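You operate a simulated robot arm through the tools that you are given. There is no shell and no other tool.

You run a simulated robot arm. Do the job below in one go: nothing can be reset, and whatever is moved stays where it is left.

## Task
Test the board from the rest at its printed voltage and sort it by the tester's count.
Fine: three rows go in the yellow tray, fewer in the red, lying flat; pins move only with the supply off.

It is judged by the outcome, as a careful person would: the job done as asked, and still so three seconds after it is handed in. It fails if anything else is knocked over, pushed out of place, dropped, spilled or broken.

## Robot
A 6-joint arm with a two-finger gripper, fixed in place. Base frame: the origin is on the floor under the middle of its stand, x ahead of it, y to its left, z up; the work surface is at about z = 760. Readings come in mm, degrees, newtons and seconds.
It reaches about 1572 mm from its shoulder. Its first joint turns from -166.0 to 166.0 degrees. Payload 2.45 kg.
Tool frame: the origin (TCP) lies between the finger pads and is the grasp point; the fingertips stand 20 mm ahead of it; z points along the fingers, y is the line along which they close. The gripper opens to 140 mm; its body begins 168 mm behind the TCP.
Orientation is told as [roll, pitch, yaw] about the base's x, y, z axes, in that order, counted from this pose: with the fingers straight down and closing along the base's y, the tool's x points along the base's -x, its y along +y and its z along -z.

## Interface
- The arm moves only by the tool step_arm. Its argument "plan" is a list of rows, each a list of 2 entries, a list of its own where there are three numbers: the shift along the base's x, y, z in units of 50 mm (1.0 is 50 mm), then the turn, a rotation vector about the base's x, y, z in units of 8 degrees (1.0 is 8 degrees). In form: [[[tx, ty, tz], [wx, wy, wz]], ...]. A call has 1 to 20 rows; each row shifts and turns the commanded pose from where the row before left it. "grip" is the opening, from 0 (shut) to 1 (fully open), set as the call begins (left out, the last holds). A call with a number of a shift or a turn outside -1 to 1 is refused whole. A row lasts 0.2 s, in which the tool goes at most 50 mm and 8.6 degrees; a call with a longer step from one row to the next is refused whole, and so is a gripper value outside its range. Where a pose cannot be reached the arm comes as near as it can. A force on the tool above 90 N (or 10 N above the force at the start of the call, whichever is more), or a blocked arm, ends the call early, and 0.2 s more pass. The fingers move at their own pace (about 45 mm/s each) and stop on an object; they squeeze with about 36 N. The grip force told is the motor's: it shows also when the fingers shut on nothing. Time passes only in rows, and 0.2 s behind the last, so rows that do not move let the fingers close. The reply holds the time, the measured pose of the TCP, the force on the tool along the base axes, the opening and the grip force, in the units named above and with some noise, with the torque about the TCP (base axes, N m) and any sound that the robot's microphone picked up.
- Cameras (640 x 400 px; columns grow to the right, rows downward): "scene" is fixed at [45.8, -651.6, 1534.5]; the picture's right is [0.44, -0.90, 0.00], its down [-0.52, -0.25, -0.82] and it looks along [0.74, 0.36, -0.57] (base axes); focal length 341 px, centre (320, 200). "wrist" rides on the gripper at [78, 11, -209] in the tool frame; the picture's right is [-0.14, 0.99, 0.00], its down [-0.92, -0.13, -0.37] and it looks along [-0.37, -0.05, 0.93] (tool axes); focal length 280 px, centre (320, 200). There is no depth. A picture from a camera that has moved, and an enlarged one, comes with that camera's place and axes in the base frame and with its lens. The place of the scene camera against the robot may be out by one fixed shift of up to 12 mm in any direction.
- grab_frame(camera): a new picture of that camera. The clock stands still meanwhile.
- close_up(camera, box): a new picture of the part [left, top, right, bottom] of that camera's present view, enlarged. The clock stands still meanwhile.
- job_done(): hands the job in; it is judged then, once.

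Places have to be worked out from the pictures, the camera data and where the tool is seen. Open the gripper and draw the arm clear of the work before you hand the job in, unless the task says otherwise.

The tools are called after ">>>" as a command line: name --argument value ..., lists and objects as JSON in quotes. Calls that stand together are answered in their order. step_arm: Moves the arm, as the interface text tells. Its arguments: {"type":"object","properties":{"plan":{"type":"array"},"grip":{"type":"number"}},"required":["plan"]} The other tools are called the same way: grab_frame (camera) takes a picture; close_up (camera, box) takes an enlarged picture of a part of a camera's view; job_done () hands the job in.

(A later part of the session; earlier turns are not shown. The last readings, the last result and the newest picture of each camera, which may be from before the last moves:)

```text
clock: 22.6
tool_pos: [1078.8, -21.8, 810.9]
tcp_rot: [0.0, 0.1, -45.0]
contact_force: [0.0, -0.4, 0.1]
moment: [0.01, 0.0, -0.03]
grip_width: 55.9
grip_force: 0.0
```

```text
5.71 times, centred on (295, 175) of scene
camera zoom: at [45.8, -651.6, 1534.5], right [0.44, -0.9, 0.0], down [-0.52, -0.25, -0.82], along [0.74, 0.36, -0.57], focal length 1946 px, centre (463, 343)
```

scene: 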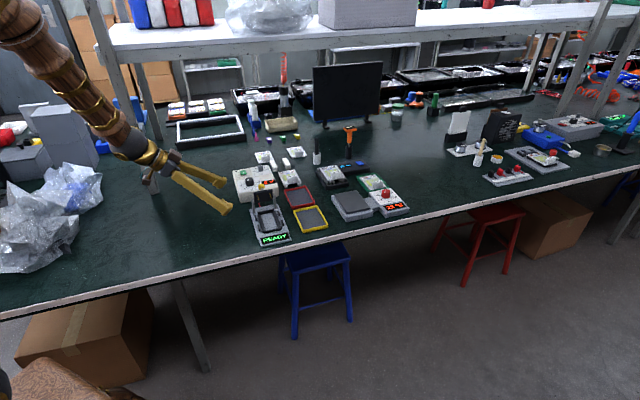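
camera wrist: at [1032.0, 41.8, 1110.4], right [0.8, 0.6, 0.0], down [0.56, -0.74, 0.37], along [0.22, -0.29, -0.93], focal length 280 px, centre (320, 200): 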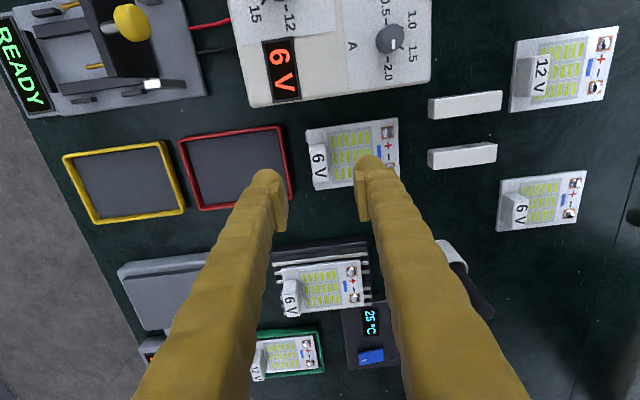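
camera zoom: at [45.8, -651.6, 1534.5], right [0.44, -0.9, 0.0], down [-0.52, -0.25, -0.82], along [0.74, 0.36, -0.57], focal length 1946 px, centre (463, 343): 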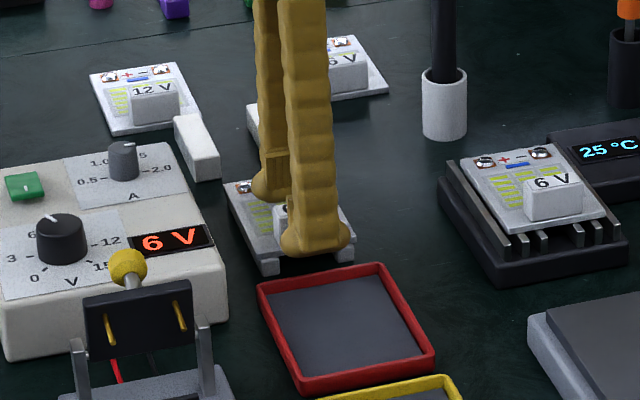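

The block sits between the pads and centred. I close on it.

>>> step_arm --plan '[[[0, 0, 0], [0, 0, 0]], [[0, 0, 0], [0, 0, 0]], [[0, 0, 0], [0, 0, 0]], [[0, 0, 0], [0, 0, 0]]]' --grip 0

>>> close_up --camera "wrist" --box '[230, 110, 410, 250]'

```text
clock: 23.6
tool_pos: [1079.5, -21.8, 811.1]
tcp_rot: [0.0, 0.0, -44.9]
contact_force: [0.8, 0.1, -1.1]
moment: [-0.04, 0.02, -0.01]
grip_width: 16.4
grip_force: 36.2
```

```text
2.86 times, centred on (320, 180) of wrist
camera zoom: at [1032.2, 41.5, 1020.2], right [0.8, 0.6, 0.0], down [0.56, -0.74, 0.37], along [0.22, -0.29, -0.93], focal length 801 px, centre (320, 257)
```

zoom: 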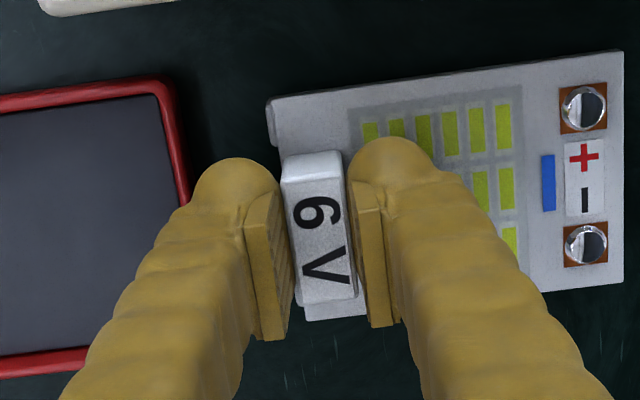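

I have the block at 16.4 mm. I lift straight up, gently at first, and check that the board comes up level.

>>> step_arm --plan '[[[0, 0, 0.1], [0, 0, 0]], [[0, 0, 0.2], [0, 0, 0]], [[0, 0, 0.4], [0, 0, 0]], [[0, 0, 0.5], [0, 0, 0]]]'

>>> close_up --camera "wrist" --box '[230, 110, 410, 250]'

>>> close_up --camera "scene" --box '[260, 140, 330, 210]'

```text
clock: 24.6
tool_pos: [1080.6, -22.0, 871.9]
tcp_rot: [0.0, 0.0, -44.9]
contact_force: [-0.5, 0.5, -0.4]
moment: [-0.01, 0.02, 0.03]
grip_width: 16.7
grip_force: 36.1
```

```text
2.86 times, centred on (320, 180) of wrist
camera zoom: at [1033.2, 41.9, 1080.5], right [0.8, 0.6, 0.0], down [0.56, -0.74, 0.37], along [0.22, -0.29, -0.93], focal length 801 px, centre (320, 257)
```

zoom: 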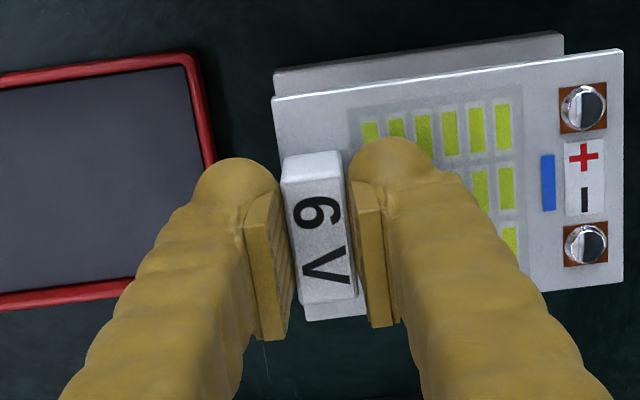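

```text
5.71 times, centred on (295, 175) of scene
camera zoom: at [45.8, -651.6, 1534.5], right [0.44, -0.9, 0.0], down [-0.52, -0.25, -0.82], along [0.74, 0.36, -0.57], focal length 1946 px, centre (463, 343)
```

zoom: 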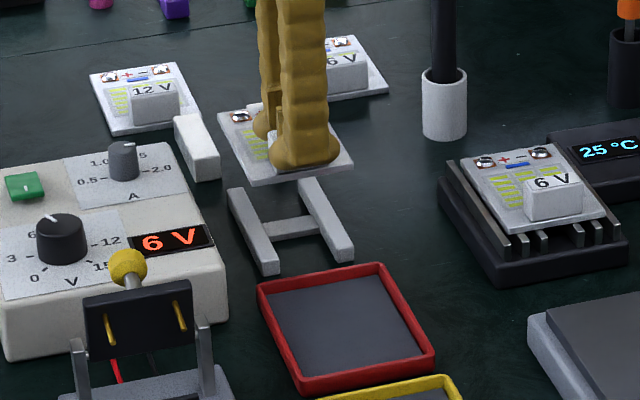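

The board is level in the grip, and its empty H-shaped stand confirms this was the rest. I carry it forward over the trays, then stop beside the tester so the camera can measure the nest before insertion.

>>> step_arm --plan '[[[-0.562, -0.562, 0.1], [0, 0, 0]], [[-0.562, -0.562, 0], [0, 0, 0]], [[-0.562, -0.562, 0], [0, 0, 0]], [[-0.562, -0.562, 0], [0, 0, 0]], [[-0.562, -0.562, 0], [0, 0, 0]], [[-0.562, -0.562, 0], [0, 0, 0]], [[-0.562, -0.562, 0], [0, 0, 0]], [[-0.34, 0.34, 0], [0, 0, 0]], [[-0.34, 0.34, 0], [0, 0, 0]], [[0, 0, 0], [0, 0, 0]]]'

>>> grab_frame --camera "wrist"

>>> close_up --camera "wrist" --box '[220, 0, 440, 150]'

>>> close_up --camera "scene" --box '[240, 160, 340, 260]'

```text
clock: 26.8
tool_pos: [848.3, -185.0, 875.9]
tcp_rot: [0.0, 0.0, -44.9]
contact_force: [0.6, 0.8, -0.3]
moment: [-0.03, 0.02, 0.01]
grip_width: 16.7
grip_force: 35.7
```

```text
taken
camera wrist: at [801.5, -121.3, 1085.9], right [0.8, 0.6, 0.0], down [0.56, -0.74, 0.37], along [0.22, -0.29, -0.93], focal length 280 px, centre (320, 200)
```

wrist: 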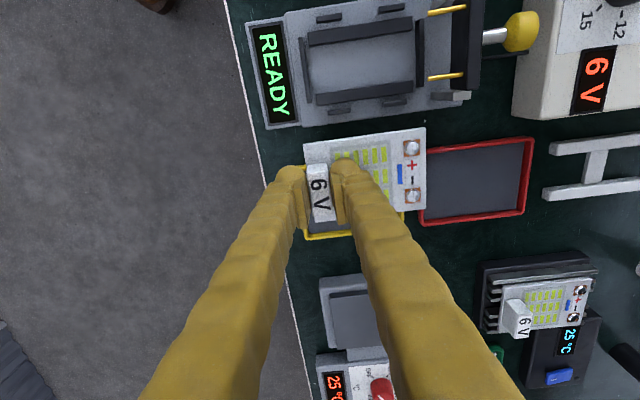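

```text
2.67 times, centred on (330, 75) of wrist
camera zoom: at [801.5, -121.3, 1085.9], right [0.8, 0.6, 0.0], down [0.56, -0.74, 0.37], along [0.22, -0.29, -0.93], focal length 748 px, centre (293, 533)
```

zoom: 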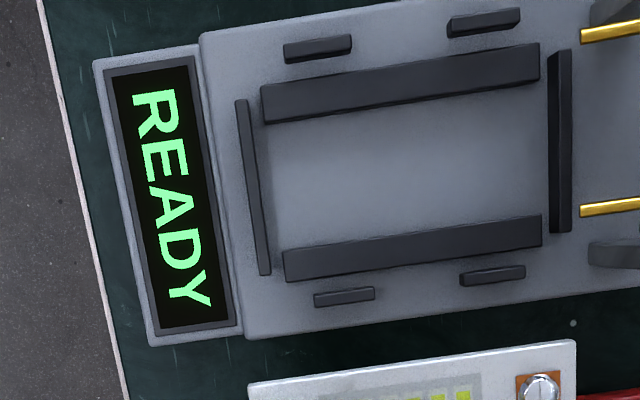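

```text
4.00 times, centred on (290, 210) of scene
camera zoom: at [45.8, -651.6, 1534.5], right [0.44, -0.9, 0.0], down [-0.52, -0.25, -0.82], along [0.74, 0.36, -0.57], focal length 1362 px, centre (440, 160)
```

zoom: 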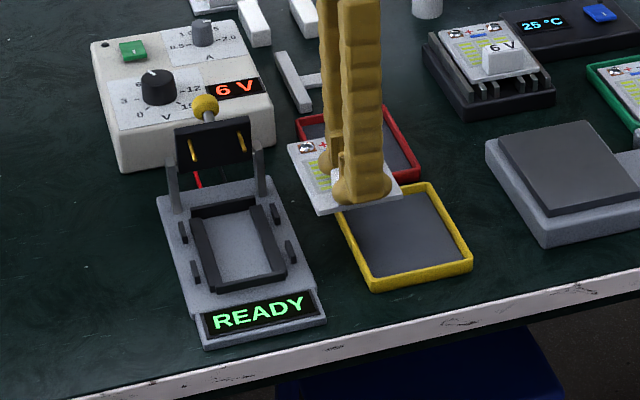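

I have a clear view of the nest. I zoom in on its tabs and stops for precise edge positions.

>>> close_up --camera "wrist" --box '[295, 0, 375, 50]'

>>> close_up --camera "wrist" --box '[360, 0, 440, 50]'

>>> close_up --camera "wrist" --box '[295, 75, 375, 125]'

>>> close_up --camera "wrist" --box '[360, 75, 440, 125]'

>>> close_up --camera "wrist" --box '[290, 125, 440, 225]'

```text
8.00 times, centred on (335, 25) of wrist
camera zoom: at [801.5, -121.3, 1085.9], right [0.8, 0.6, 0.0], down [0.56, -0.74, 0.37], along [0.22, -0.29, -0.93], focal length 2243 px, centre (200, 1600)
```

zoom: 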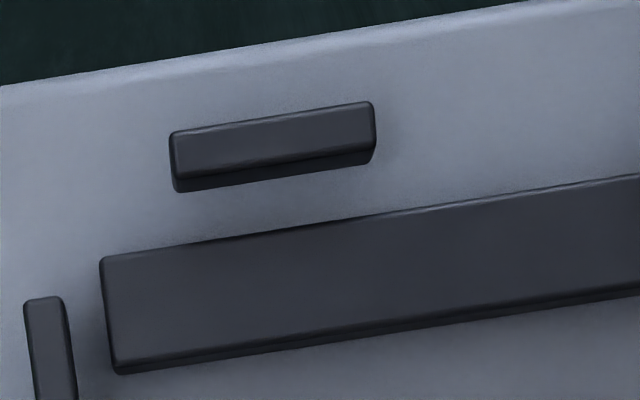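

```text
8.00 times, centred on (400, 25) of wrist
camera zoom: at [801.5, -121.3, 1085.9], right [0.8, 0.6, 0.0], down [0.56, -0.74, 0.37], along [0.22, -0.29, -0.93], focal length 2243 px, centre (-320, 1600)
```

zoom: 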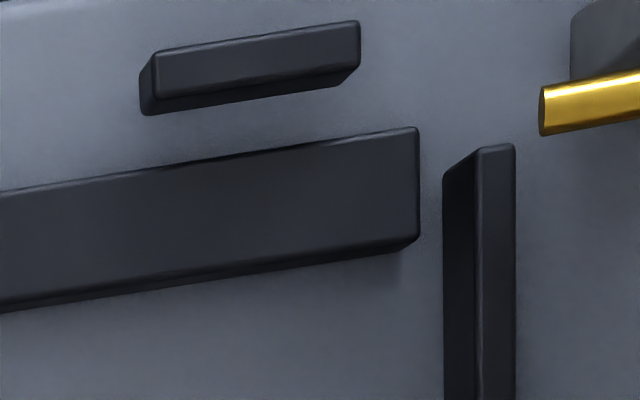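

```text
8.00 times, centred on (335, 100) of wrist
camera zoom: at [801.5, -121.3, 1085.9], right [0.8, 0.6, 0.0], down [0.56, -0.74, 0.37], along [0.22, -0.29, -0.93], focal length 2243 px, centre (200, 1000)
```

zoom: 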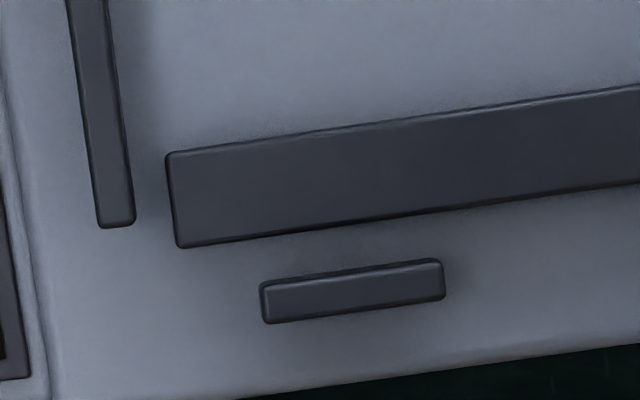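

```text
8.00 times, centred on (400, 100) of wrist
camera zoom: at [801.5, -121.3, 1085.9], right [0.8, 0.6, 0.0], down [0.56, -0.74, 0.37], along [0.22, -0.29, -0.93], focal length 2243 px, centre (-320, 1000)
```

zoom: 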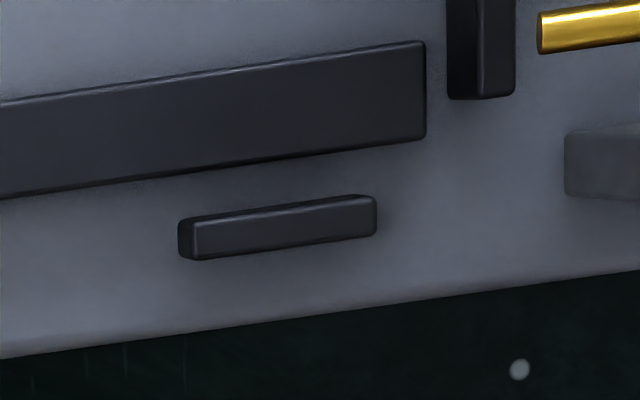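

```text
4.00 times, centred on (365, 175) of wrist
camera zoom: at [801.5, -121.3, 1085.9], right [0.8, 0.6, 0.0], down [0.56, -0.74, 0.37], along [0.22, -0.29, -0.93], focal length 1122 px, centre (140, 300)
```

zoom: 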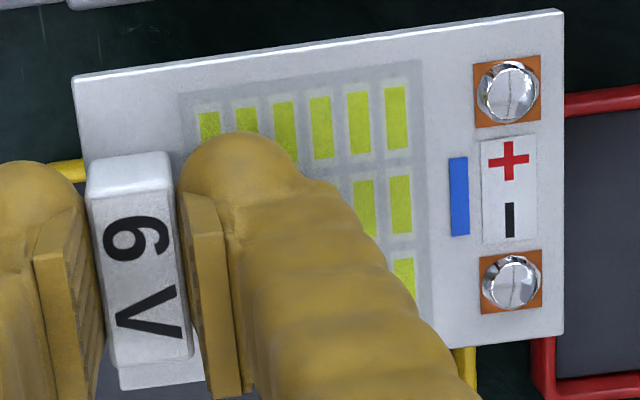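

The nest opening measures 78.8 × 108.9 mm, centred at bench coordinates (635.9, 525.5), against a board of about 73 × 103 mm, so clearance is about 2.5 mm per side. The board's centre is about 42.4 mm behind the TCP. I go in front of the nest, below pin height, before sliding in under the raised pins.

>>> step_arm --plan '[[[-0.283, -0.283, 0], [0, 0, 0]], [[-0.449, 0.449, 0], [0, 0, 0]], [[-0.449, 0.449, 0], [0, 0, 0]], [[-0.449, 0.449, 0], [0, 0, 0]], [[0, 0, -0.4], [0, 0, 0]], [[0, 0, -0.36], [0, 0, 0]], [[0, 0, 0], [0, 0, 0]]]'

>>> grab_frame --camera "wrist"

>>> close_up --camera "scene" --box '[230, 160, 310, 250]'

```text
clock: 28.4
tool_pos: [767.4, -130.8, 839.0]
tcp_rot: [0.1, 0.0, -45.0]
contact_force: [0.2, -0.6, 0.0]
moment: [0.04, 0.02, 0.0]
grip_width: 16.5
grip_force: 35.8
```

```text
taken
camera wrist: at [720.4, -67.6, 1048.4], right [0.8, 0.6, 0.0], down [0.56, -0.74, 0.37], along [0.22, -0.29, -0.93], focal length 280 px, centre (320, 200)
```

wrist: 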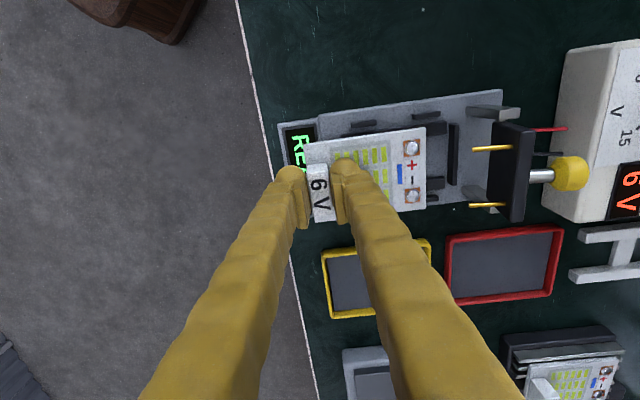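

```text
4.44 times, centred on (270, 205) of scene
camera zoom: at [45.8, -651.6, 1534.5], right [0.44, -0.9, 0.0], down [-0.52, -0.25, -0.82], along [0.74, 0.36, -0.57], focal length 1514 px, centre (542, 178)
```

zoom: 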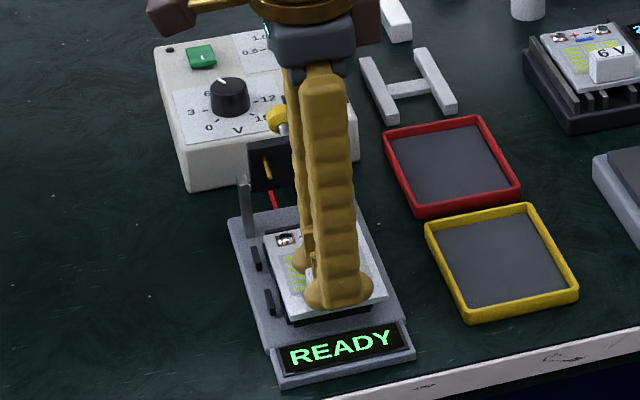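

The TCP is at bench coordinates (635.1, 450.1), just 33 mm in front of the target. I slide the board straight back under the raised pins and check the alignment.

>>> step_arm --plan '[[[0.16, 0.155, 0], [0, 0, 0]], [[0.16, 0.155, 0], [0, 0, 0]], [[0.152, 0.151, 0], [0, 0, 0]], [[0, 0, 0], [0, 0, 0]]]'

>>> close_up --camera "wrist" --box '[270, 80, 450, 220]'

>>> close_up --camera "scene" --box '[230, 170, 310, 250]'

```text
clock: 29.4
tool_pos: [791.7, -108.3, 838.8]
tcp_rot: [0.0, 0.0, -44.9]
contact_force: [-0.4, 0.5, -0.9]
moment: [0.01, 0.03, 0.0]
grip_width: 16.7
grip_force: 35.9
```

```text
2.86 times, centred on (360, 150) of wrist
camera zoom: at [743.8, -44.7, 1048.3], right [0.8, 0.6, 0.0], down [0.56, -0.74, 0.37], along [0.22, -0.29, -0.93], focal length 801 px, centre (206, 343)
```

zoom: 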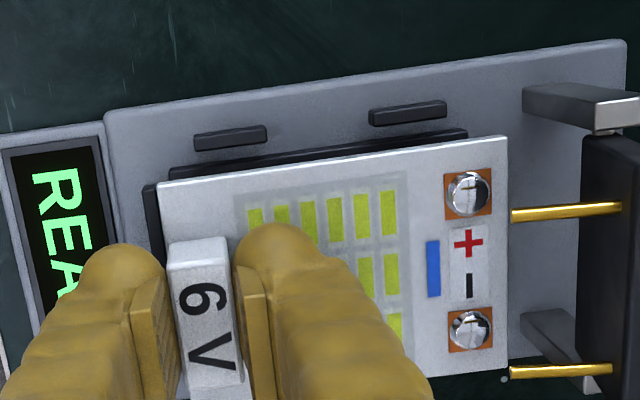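

```text
5.00 times, centred on (270, 210) of scene
camera zoom: at [45.8, -651.6, 1534.5], right [0.44, -0.9, 0.0], down [-0.52, -0.25, -0.82], along [0.74, 0.36, -0.57], focal length 1703 px, centre (570, 150)
```

zoom: 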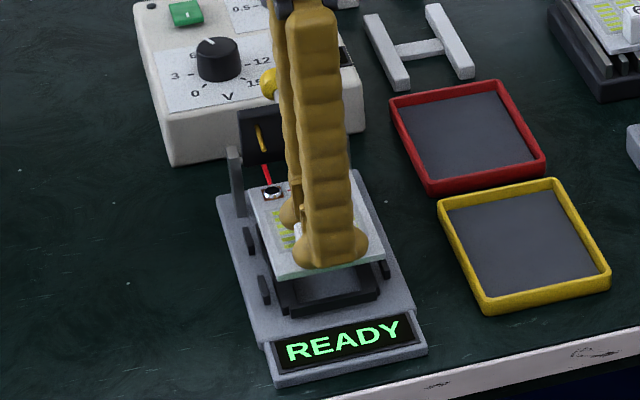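

Aligned along the bench, and about 1 mm too far right. I correct that and lower to just above the seat.

>>> step_arm --plan '[[[-0.011, 0.011, -0.2], [0, 0, 0]], [[0, 0, -0.2], [0, 0, 0]], [[0, 0, -0.06], [0, 0, 0]], [[0, 0, 0], [0, 0, 0]]]'

>>> close_up --camera "wrist" --box '[270, 80, 450, 220]'

>>> close_up --camera "scene" --box '[240, 180, 300, 240]'

```text
clock: 30.4
tool_pos: [790.3, -107.7, 815.9]
tcp_rot: [0.1, 0.0, -44.8]
contact_force: [-0.4, 0.3, -0.4]
moment: [-0.03, 0.02, -0.02]
grip_width: 16.5
grip_force: 36.1
```

```text
2.86 times, centred on (360, 150) of wrist
camera zoom: at [743.3, -44.5, 1025.5], right [0.8, 0.6, 0.0], down [0.56, -0.74, 0.37], along [0.22, -0.29, -0.93], focal length 801 px, centre (206, 343)
```

zoom: 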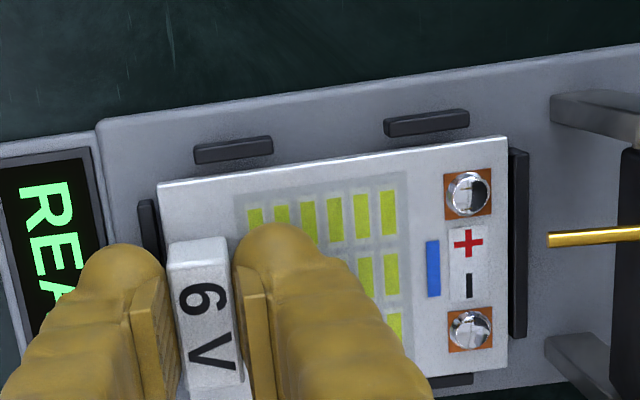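

```text
6.67 times, centred on (270, 210) of scene
camera zoom: at [45.8, -651.6, 1534.5], right [0.44, -0.9, 0.0], down [-0.52, -0.25, -0.82], along [0.74, 0.36, -0.57], focal length 2271 px, centre (653, 133)
```

zoom: 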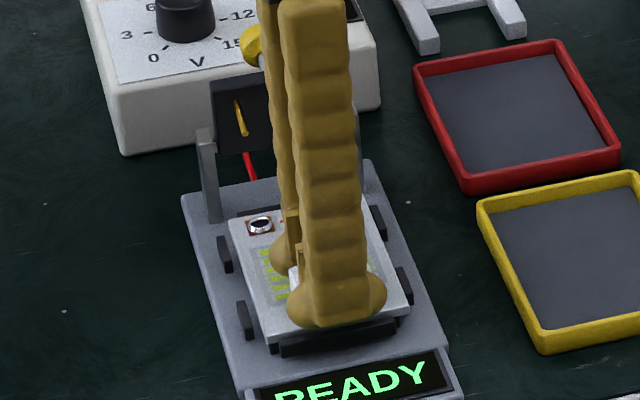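

The board is centred between the front and back stops. I lower in small steps, watching for contact.

>>> step_arm --plan '[[[0, 0, -0.03], [0, 0, 0]], [[0, 0, -0.03], [0, 0, 0]], [[0, 0, 0], [0, 0, 0]]]'

>>> close_up --camera "wrist" --box '[270, 80, 450, 220]'

```text
clock: 31.2
tool_pos: [790.0, -109.3, 813.9]
tcp_rot: [0.1, -0.1, -44.9]
contact_force: [-7.3, 1.8, 32.9]
moment: [0.03, 0.06, 0.04]
grip_width: 16.8
grip_force: 35.8
```

```text
2.86 times, centred on (360, 150) of wrist
camera zoom: at [743.2, -44.7, 1023.1], right [0.8, 0.6, 0.0], down [0.56, -0.74, 0.37], along [0.22, -0.29, -0.93], focal length 801 px, centre (206, 343)
```

zoom: 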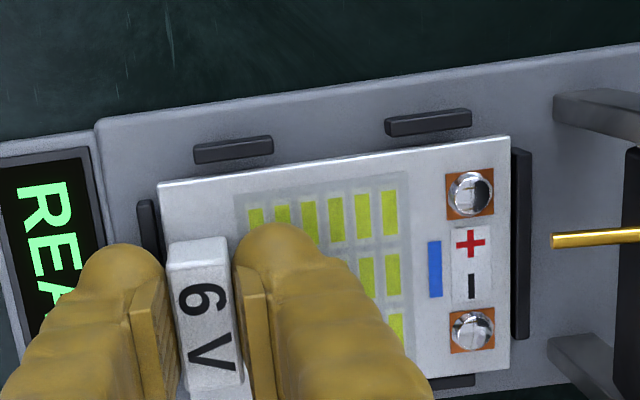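

Contact at z = 813.9 with about 33 N. I need to know whether that is the rails (seated) or an edge caught on a tab, so I zoom in on the borders.

>>> close_up --camera "wrist" --box '[310, 110, 400, 150]'

>>> close_up --camera "wrist" --box '[390, 100, 470, 230]'

>>> close_up --camera "scene" --box '[255, 190, 295, 230]'

```text
7.11 times, centred on (355, 130) of wrist
camera zoom: at [743.2, -44.7, 1023.1], right [0.8, 0.6, 0.0], down [0.56, -0.74, 0.37], along [0.22, -0.29, -0.93], focal length 1994 px, centre (71, 698)
```

zoom: 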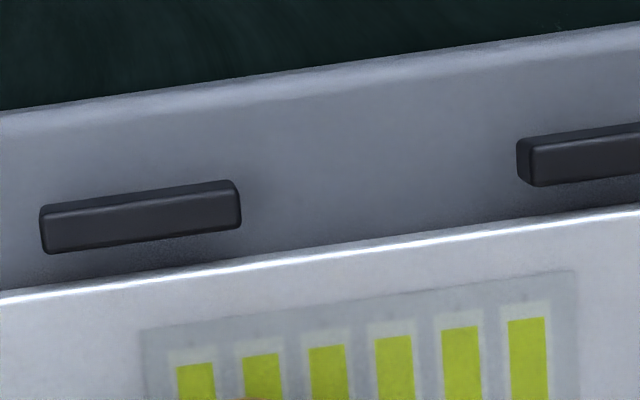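

```text
3.08 times, centred on (430, 165) of wrist
camera zoom: at [743.2, -44.7, 1023.1], right [0.8, 0.6, 0.0], down [0.56, -0.74, 0.37], along [0.22, -0.29, -0.93], focal length 863 px, centre (-18, 308)
```

zoom: 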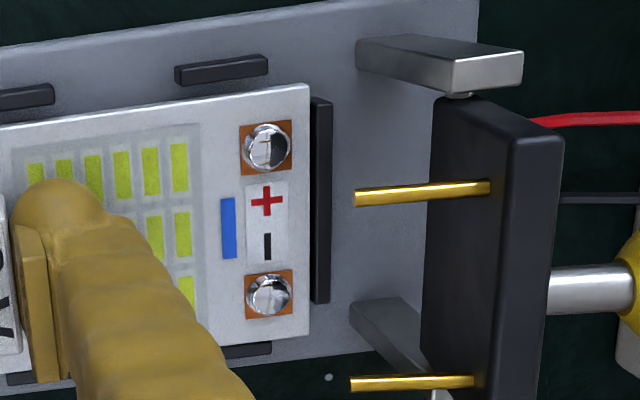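

```text
10.00 times, centred on (275, 210) of scene
camera zoom: at [45.8, -651.6, 1534.5], right [0.44, -0.9, 0.0], down [-0.52, -0.25, -0.82], along [0.74, 0.36, -0.57], focal length 3406 px, centre (770, 100)
```

zoom: 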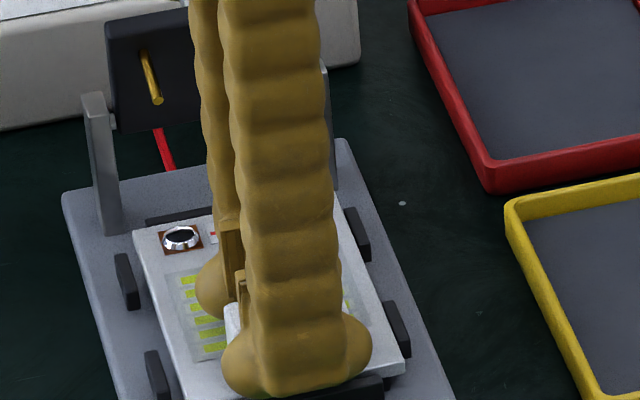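

The board is between the tabs, about 3 mm from each, and the view shows it level, so this contact is the rails. I ease off 1 mm and open the fingers.

>>> step_arm --plan '[[[0, 0, 0.02], [0, 0, 0]], [[0, 0, 0], [0, 0, 0]]]'

>>> step_arm --plan '[[[0, 0, 0], [0, 0, 0]], [[0, 0, 0], [0, 0, 0]], [[0, 0, 0], [0, 0, 0]]]' --grip 0.3

>>> close_up --camera "wrist" --box '[270, 80, 450, 220]'

```text
clock: 31.8
tool_pos: [791.2, -108.5, 813.7]
tcp_rot: [0.0, -0.1, -44.9]
contact_force: [3.6, 0.0, 17.9]
moment: [-0.17, -0.19, 0.01]
grip_width: 16.5
grip_force: 36.4
```

```text
clock: 32.6
tool_pos: [790.5, -108.1, 814.2]
tcp_rot: [0.0, 0.1, -44.9]
contact_force: [0.1, 0.1, -0.8]
moment: [0.02, -0.01, -0.05]
grip_width: 42.2
grip_force: 0.1
```

```text
2.86 times, centred on (360, 150) of wrist
camera zoom: at [743.2, -44.7, 1022.9], right [0.8, 0.6, 0.0], down [0.56, -0.74, 0.37], along [0.22, -0.29, -0.93], focal length 801 px, centre (206, 343)
```

zoom: 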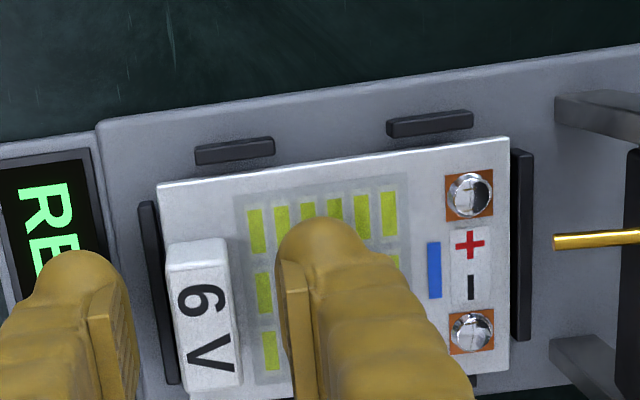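

The board is seated and released. I raise the gripper, turn to yaw +45°, and come over the yellow lever knob with the fingers opened to about 60 mm.

>>> step_arm --plan '[[[0, 0, 0.3], [0, 0, 0]], [[0, 0, 0.7], [0, 0, 0]], [[0, 0, 1.0], [0, 0, 0]], [[0, 0, 1.0], [0, 0, 0]]]'

>>> step_arm --plan '[[[0.1765, 0.1758, 0], [0, 0, 0.9375]], [[0.1765, 0.1758, 0], [0, 0, 0.9375]], [[0.1765, 0.1758, 0], [0, 0, 0.9375]], [[0.1765, 0.1758, 0], [0, 0, 0.9375]], [[0.1765, 0.1758, 0], [0, 0, 0.9375]], [[0.1765, 0.1758, 0], [0, 0, 0.9375]], [[0.1765, 0.1758, 0], [0, 0, 0.9375]], [[0.1765, 0.1758, 0], [0, 0, 0.9375]], [[0.1765, 0.1758, 0], [0, 0, 0.9375]], [[0.1765, 0.1758, 0], [0, 0, 0.9375]], [[0.1765, 0.1758, 0], [0, 0, 0.9375]], [[0.1765, 0.1758, 0], [0, 0, 0.9375]], [[0, 0, 0], [0, 0, 0]]]' --grip 0.43

>>> grab_frame --camera "wrist"

>>> close_up --camera "wrist" --box '[230, 60, 410, 240]'

>>> close_up --camera "scene" --box '[230, 160, 310, 250]'

```text
clock: 33.6
tool_pos: [791.6, -107.6, 963.5]
tcp_rot: [-0.1, 0.0, -44.9]
contact_force: [0.2, -0.5, 0.2]
moment: [0.01, -0.03, 0.01]
grip_width: 42.2
grip_force: 0.1
```

```text
clock: 36.4
tool_pos: [897.4, -2.4, 964.6]
tcp_rot: [0.0, 0.0, 45.3]
contact_force: [-0.3, -0.4, -0.4]
moment: [0.0, -0.03, 0.02]
grip_width: 60.2
grip_force: 0.0
```

```text
taken
camera wrist: at [834.6, -50.0, 1173.5], right [-0.61, 0.8, 0.0], down [0.74, 0.56, 0.37], along [0.29, 0.22, -0.93], focal length 280 px, centre (320, 200)
```

wrist: 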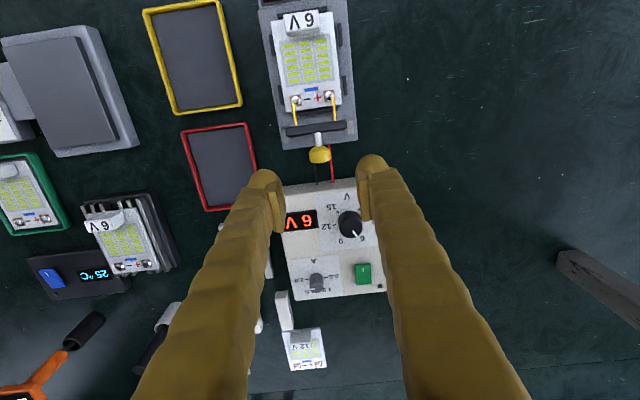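

```text
2.22 times, centred on (320, 150) of wrist
camera zoom: at [834.6, -50.0, 1173.5], right [-0.61, 0.8, 0.0], down [0.74, 0.56, 0.37], along [0.29, 0.22, -0.93], focal length 623 px, centre (320, 311)
```

zoom: 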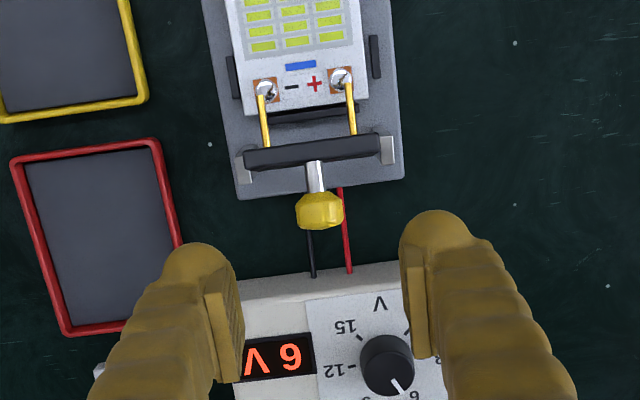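

```text
4.44 times, centred on (270, 205) of scene
camera zoom: at [45.8, -651.6, 1534.5], right [0.44, -0.9, 0.0], down [-0.52, -0.25, -0.82], along [0.74, 0.36, -0.57], focal length 1514 px, centre (542, 178)
```

zoom: 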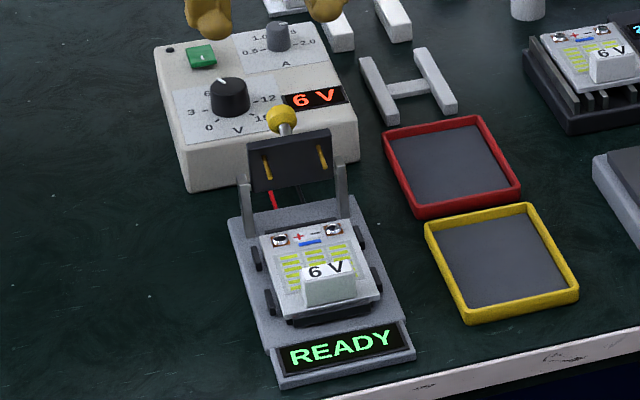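

The board is seated squarely, with its pads below the raised pins. The knob centre measures bench (635.2, 623.7), so I descend slightly behind it, clear of the plate.

>>> step_arm --plan '[[[-0.02, 0, -0.6], [0, 0, 0]], [[0, 0, -0.6], [0, 0, 0]], [[0, 0, -0.5], [0, 0, 0]], [[0, 0, -0.3], [0, 0, 0]], [[0, 0, 0], [0, 0, 0]]]'

>>> close_up --camera "wrist" --box '[230, 80, 410, 260]'

>>> close_up --camera "scene" --box '[230, 160, 310, 250]'

```text
clock: 37.6
tool_pos: [893.9, -4.1, 863.1]
tcp_rot: [0.0, 0.0, 45.0]
contact_force: [-0.1, -0.5, -0.7]
moment: [-0.01, -0.01, -0.03]
grip_width: 60.3
grip_force: 0.0
```

```text
2.22 times, centred on (320, 170) of wrist
camera zoom: at [832.5, -50.2, 1072.9], right [-0.6, 0.8, 0.0], down [0.74, 0.56, 0.37], along [0.29, 0.22, -0.93], focal length 623 px, centre (320, 267)
```

zoom: 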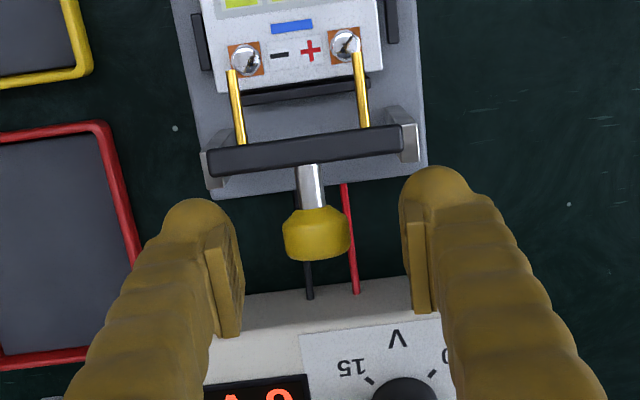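

```text
4.44 times, centred on (270, 205) of scene
camera zoom: at [45.8, -651.6, 1534.5], right [0.44, -0.9, 0.0], down [-0.52, -0.25, -0.82], along [0.74, 0.36, -0.57], focal length 1514 px, centre (542, 178)
```

zoom: 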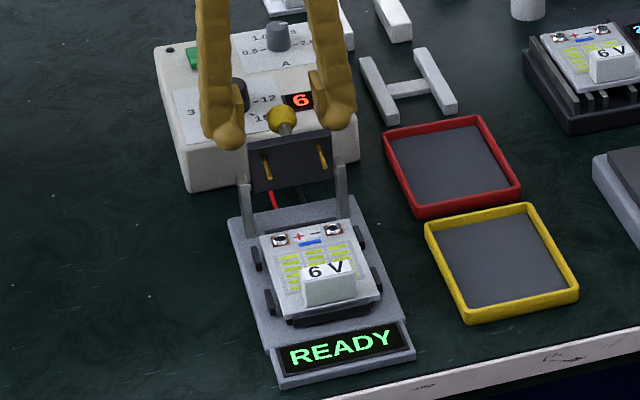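

The knob sits midway between the pads. I shift back about 2 mm for plate clearance and close.

>>> step_arm --plan '[[[0.035, 0.035, 0], [0, 0, 0]], [[0, 0, 0], [0, 0, 0]]]'

>>> step_arm --plan '[[[0, 0, 0], [0, 0, 0]], [[0, 0, 0], [0, 0, 0]], [[0, 0, 0], [0, 0, 0]], [[0, 0, 0], [0, 0, 0]]]' --grip 0

>>> close_up --camera "wrist" --box '[230, 80, 410, 260]'

```text
clock: 38.2
tool_pos: [896.2, -1.7, 864.9]
tcp_rot: [0.0, 0.1, 45.1]
contact_force: [0.6, -1.0, 0.3]
moment: [-0.03, -0.01, 0.02]
grip_width: 60.1
grip_force: 0.0
```

```text
clock: 39.2
tool_pos: [896.9, -1.4, 864.3]
tcp_rot: [-0.1, 0.0, 45.1]
contact_force: [4.0, -5.9, -0.2]
moment: [-0.08, 0.01, 0.08]
grip_width: 20.7
grip_force: 37.4
```

```text
2.22 times, centred on (320, 170) of wrist
camera zoom: at [834.6, -48.3, 1073.2], right [-0.6, 0.8, 0.0], down [0.74, 0.56, 0.37], along [0.29, 0.22, -0.93], focal length 623 px, centre (320, 267)
```

zoom: 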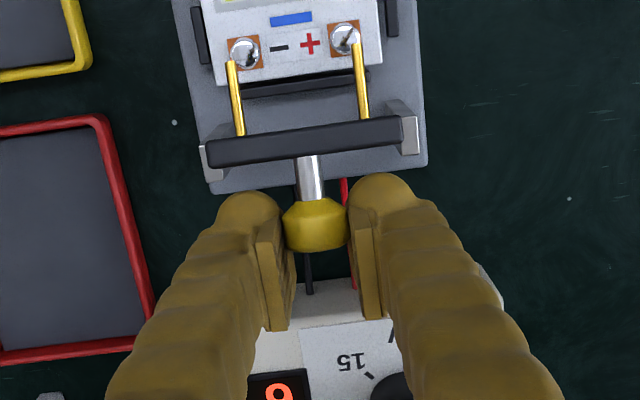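

The knob is held at 20.7 mm. I start the forward arc with the first 20° and check the forces.

>>> step_arm --plan '[[[-0.12, -0.12, 0.094], [0, 0, 0]], [[-0.129, -0.129, 0.062], [0, 0, 0]]]'

>>> close_up --camera "wrist" --box '[230, 60, 410, 240]'

>>> close_up --camera "scene" --box '[240, 170, 310, 250]'

```text
clock: 39.8
tool_pos: [885.5, -12.7, 870.3]
tcp_rot: [0.0, 0.0, 45.0]
contact_force: [26.9, 2.8, -31.6]
moment: [1.09, -1.18, 0.2]
grip_width: 21.8
grip_force: 45.0
```

```text
2.22 times, centred on (320, 150) of wrist
camera zoom: at [822.8, -60.2, 1079.8], right [-0.61, 0.8, 0.0], down [0.74, 0.56, 0.37], along [0.29, 0.22, -0.93], focal length 623 px, centre (320, 311)
```

zoom: 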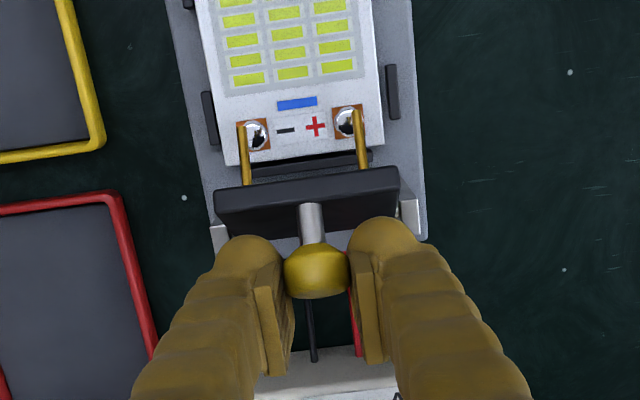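

```text
5.00 times, centred on (275, 210) of scene
camera zoom: at [45.8, -651.6, 1534.5], right [0.44, -0.9, 0.0], down [-0.52, -0.25, -0.82], along [0.74, 0.36, -0.57], focal length 1703 px, centre (545, 150)
```

zoom: 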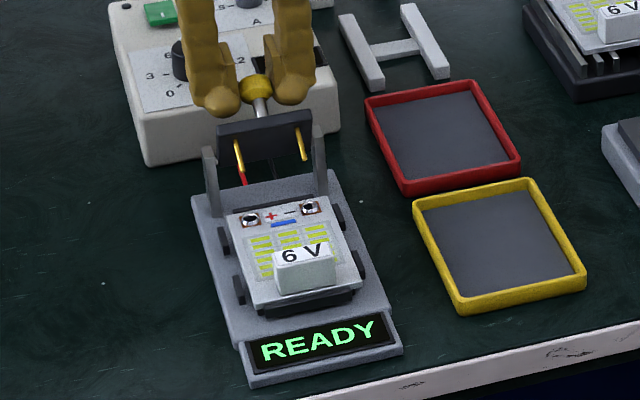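

The lever turns, but the pads hold the knob against rotation and the torque about the bench axis has reached 1.6 Nm. It is better to let go and push from behind. I open and see whether the lever stays put.

>>> step_arm --plan '[[[0, 0, 0], [0, 0, 0]], [[0, 0, 0], [0, 0, 0]]]' --grip 0.3

>>> close_up --camera "wrist" --box '[230, 60, 410, 240]'

>>> close_up --camera "scene" --box '[240, 170, 310, 250]'

```text
clock: 40.4
tool_pos: [883.7, -13.3, 871.6]
tcp_rot: [0.0, 0.0, 45.0]
contact_force: [-0.1, -1.0, 0.5]
moment: [-0.02, 0.01, -0.04]
grip_width: 42.3
grip_force: 0.1
```

```text
2.22 times, centred on (320, 150) of wrist
camera zoom: at [822.1, -60.4, 1080.9], right [-0.6, 0.8, 0.0], down [0.74, 0.56, 0.37], along [0.29, 0.22, -0.93], focal length 623 px, centre (320, 311)
```

zoom: 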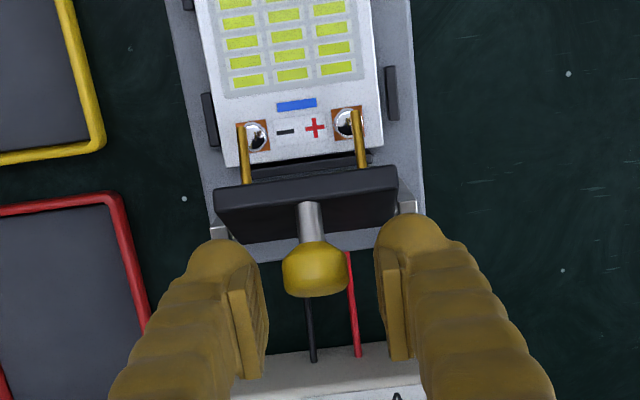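

```text
5.00 times, centred on (275, 210) of scene
camera zoom: at [45.8, -651.6, 1534.5], right [0.44, -0.9, 0.0], down [-0.52, -0.25, -0.82], along [0.74, 0.36, -0.57], focal length 1703 px, centre (545, 150)
```

zoom: 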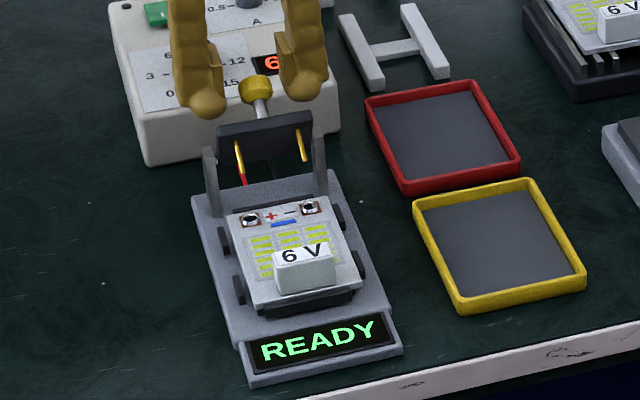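

The lever stays where it is left, held by hinge friction. I rise, go behind the knob, close the fingers and push it forward.

>>> step_arm --plan '[[[0, 0, 0.5], [0, 0, 0]], [[0, 0, 0.6], [0, 0, 0]], [[0.33, 0.33, 0], [0, 0, 0]], [[0.33, 0.33, 0], [0, 0, 0]]]'

>>> step_arm --plan '[[[0, 0, 0], [0, 0, 0]], [[0, 0, 0], [0, 0, 0]], [[0, 0, -0.4], [0, 0, 0]], [[0, 0, -0.4], [0, 0, 0]], [[0, 0, -0.36], [0, 0, 0]], [[0, 0, 0], [0, 0, 0]]]' --grip 0

>>> close_up --camera "wrist" --box '[230, 60, 410, 240]'

>>> close_up --camera "scene" --box '[240, 160, 310, 240]'

```text
clock: 41.4
tool_pos: [917.8, 20.2, 926.8]
tcp_rot: [0.1, 0.0, 45.0]
contact_force: [-0.2, 0.2, 0.0]
moment: [-0.01, -0.01, 0.02]
grip_width: 42.1
grip_force: 0.1
```

```text
clock: 42.8
tool_pos: [918.6, 20.5, 868.9]
tcp_rot: [0.0, 0.1, 45.1]
contact_force: [0.4, -0.6, -0.2]
moment: [0.02, 0.0, -0.01]
grip_width: 0.0
grip_force: 29.3
```

```text
2.22 times, centred on (320, 150) of wrist
camera zoom: at [855.3, -27.0, 1078.0], right [-0.6, 0.8, 0.0], down [0.74, 0.56, 0.37], along [0.29, 0.22, -0.93], focal length 623 px, centre (320, 311)
```

zoom: 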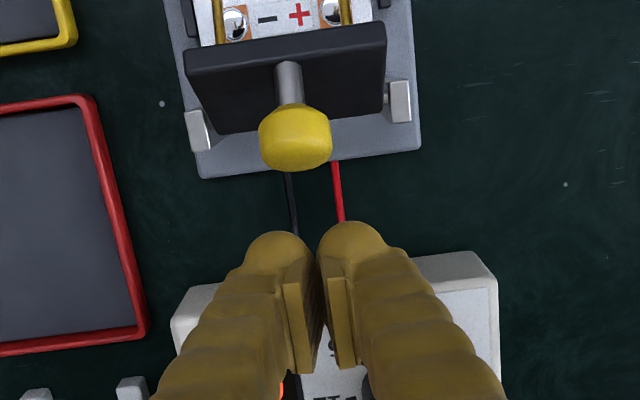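

```text
5.00 times, centred on (275, 200) of scene
camera zoom: at [45.8, -651.6, 1534.5], right [0.44, -0.9, 0.0], down [-0.52, -0.25, -0.82], along [0.74, 0.36, -0.57], focal length 1703 px, centre (545, 200)
```

zoom: 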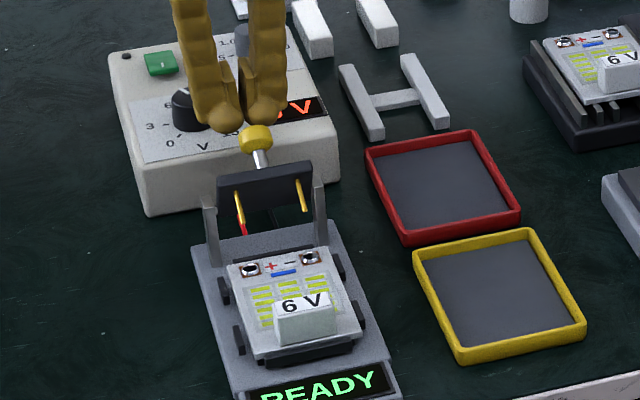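

The closed fingers are behind the knob and in line with it along the bench (635.1 against 635.3). I push forward about 35 mm and check.

>>> step_arm --plan '[[[-0.14, -0.14, 0], [0, 0, 0]], [[-0.14, -0.14, 0], [0, 0, 0]], [[-0.1, -0.1, 0], [0, 0, 0]], [[-0.1, -0.1, 0], [0, 0, 0]]]'

>>> close_up --camera "wrist" --box '[230, 60, 410, 240]'

>>> close_up --camera "scene" --box '[240, 160, 310, 240]'

```text
clock: 43.8
tool_pos: [893.5, -4.0, 869.1]
tcp_rot: [0.0, -0.1, 45.1]
contact_force: [0.5, 0.1, 0.2]
moment: [-0.04, 0.01, -0.02]
grip_width: 0.1
grip_force: 28.8
```

```text
2.22 times, centred on (320, 150) of wrist
camera zoom: at [831.2, -51.4, 1078.0], right [-0.61, 0.8, 0.0], down [0.74, 0.56, 0.37], along [0.29, 0.22, -0.93], focal length 623 px, centre (320, 311)
```

zoom: 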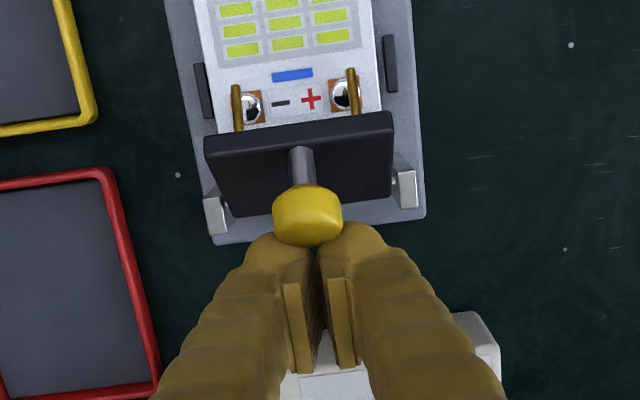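

```text
5.00 times, centred on (275, 200) of scene
camera zoom: at [45.8, -651.6, 1534.5], right [0.44, -0.9, 0.0], down [-0.52, -0.25, -0.82], along [0.74, 0.36, -0.57], focal length 1703 px, centre (545, 200)
```

zoom: 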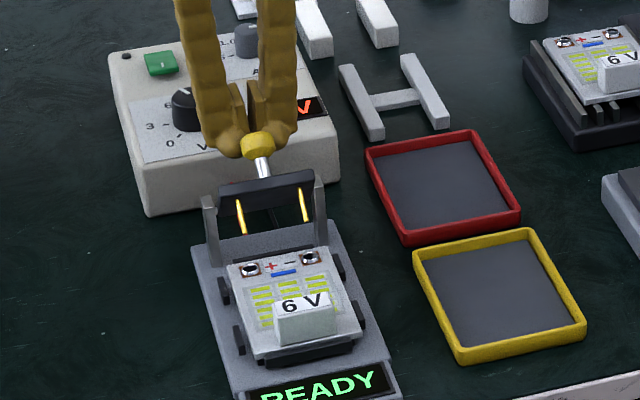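

The lever is moving with almost no force. I keep pushing forward, lowering slightly to follow the arc.

>>> step_arm --plan '[[[-0.113, -0.113, 0], [0, 0, 0]], [[-0.113, -0.113, -0.03], [0, 0, 0]], [[-0.113, -0.113, -0.05], [0, 0, 0]]]'

>>> close_up --camera "wrist" --box '[230, 60, 410, 240]'

>>> close_up --camera "scene" --box '[240, 160, 310, 240]'

```text
clock: 44.6
tool_pos: [877.8, -20.2, 865.2]
tcp_rot: [0.0, -0.1, 45.1]
contact_force: [0.3, 0.0, -1.0]
moment: [-0.01, -0.02, -0.01]
grip_width: 0.1
grip_force: 28.7
```

```text
2.22 times, centred on (320, 150) of wrist
camera zoom: at [814.0, -68.5, 1074.2], right [-0.6, 0.8, 0.0], down [0.74, 0.56, 0.37], along [0.29, 0.22, -0.93], focal length 623 px, centre (320, 311)
```

zoom: 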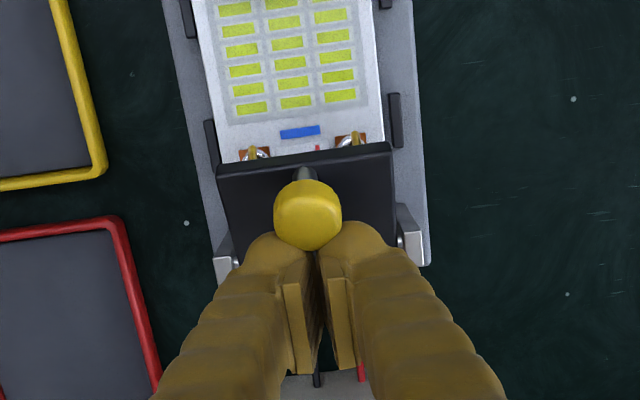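

```text
5.00 times, centred on (275, 200) of scene
camera zoom: at [45.8, -651.6, 1534.5], right [0.44, -0.9, 0.0], down [-0.52, -0.25, -0.82], along [0.74, 0.36, -0.57], focal length 1703 px, centre (545, 200)
```

zoom: 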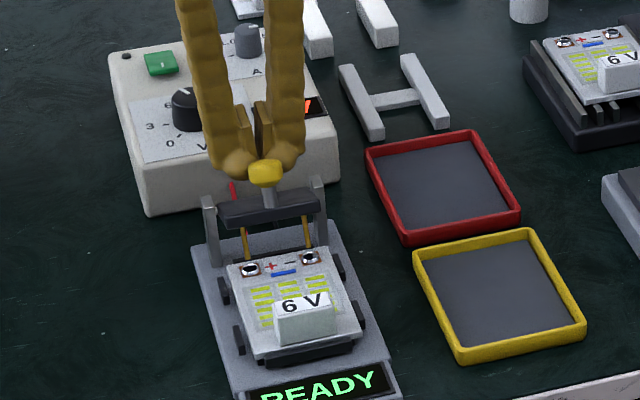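

The plate is most of the way over. I continue a little further, lowering with it until the pins meet the pads.

>>> step_arm --plan '[[[-0.1, -0.1, -0.06], [0, 0, 0]], [[-0.07, -0.07, -0.06], [0, 0, 0]]]'

>>> close_up --camera "wrist" --box '[230, 60, 410, 240]'

>>> close_up --camera "scene" --box '[240, 170, 310, 250]'

```text
clock: 45.2
tool_pos: [867.8, -29.1, 859.1]
tcp_rot: [0.0, -0.1, 45.1]
contact_force: [-0.4, -0.3, 0.7]
moment: [0.02, 0.01, 0.0]
grip_width: 0.0
grip_force: 29.1
```

```text
2.22 times, centred on (320, 150) of wrist
camera zoom: at [805.5, -77.0, 1067.8], right [-0.6, 0.8, 0.0], down [0.74, 0.56, 0.37], along [0.29, 0.22, -0.93], focal length 623 px, centre (320, 311)
```

zoom: 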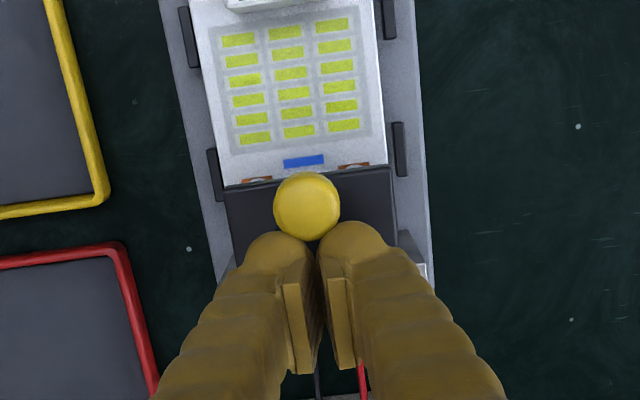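

```text
5.00 times, centred on (275, 210) of scene
camera zoom: at [45.8, -651.6, 1534.5], right [0.44, -0.9, 0.0], down [-0.52, -0.25, -0.82], along [0.74, 0.36, -0.57], focal length 1703 px, centre (545, 150)
```

zoom: 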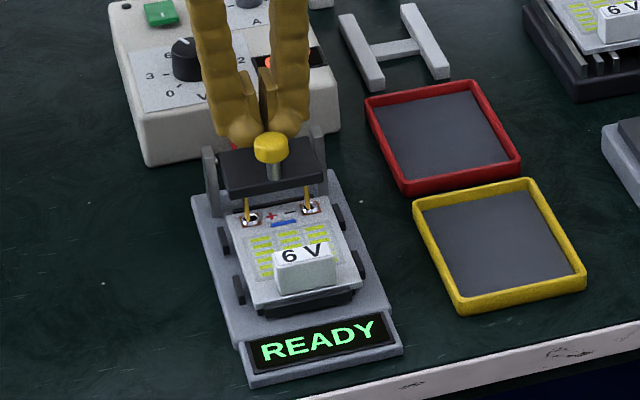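

The plate looks almost flat and the pins are at the pads. I nudge further to feel for the end stop.

>>> step_arm --plan '[[[-0.04, -0.04, -0.02], [0, 0, 0]], [[-0.04, -0.04, -0.02], [0, 0, 0]]]'

>>> close_up --camera "scene" --box '[250, 180, 295, 225]'

>>> close_up --camera "wrist" --box '[270, 80, 370, 180]'

```text
clock: 45.8
tool_pos: [865.7, -32.5, 858.9]
tcp_rot: [-0.1, -0.2, 45.1]
contact_force: [28.6, 25.4, 3.5]
moment: [0.43, -0.32, 0.18]
grip_width: 6.0
grip_force: 29.6
```

```text
8.89 times, centred on (272, 202) of scene
camera zoom: at [45.8, -651.6, 1534.5], right [0.44, -0.9, 0.0], down [-0.52, -0.25, -0.82], along [0.74, 0.36, -0.57], focal length 3028 px, centre (742, 178)
```

zoom: 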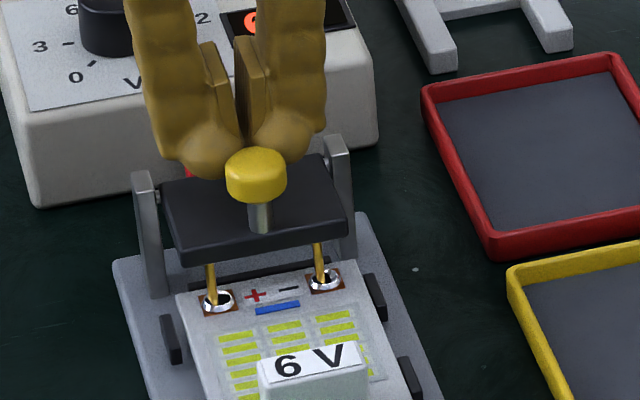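

```text
4.00 times, centred on (320, 130) of wrist
camera zoom: at [802.7, -79.3, 1066.7], right [-0.61, 0.8, 0.0], down [0.74, 0.56, 0.37], along [0.3, 0.22, -0.93], focal length 1122 px, centre (320, 480)
```

zoom: 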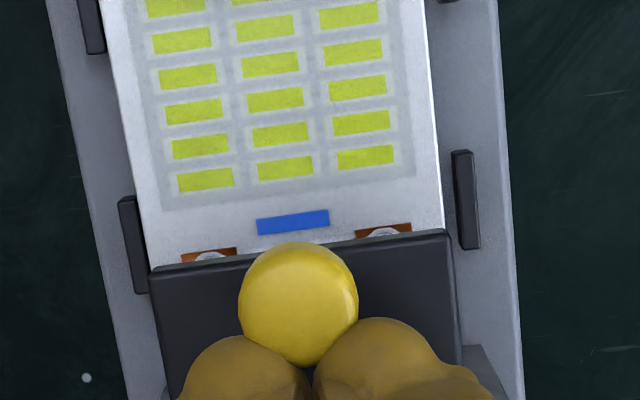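

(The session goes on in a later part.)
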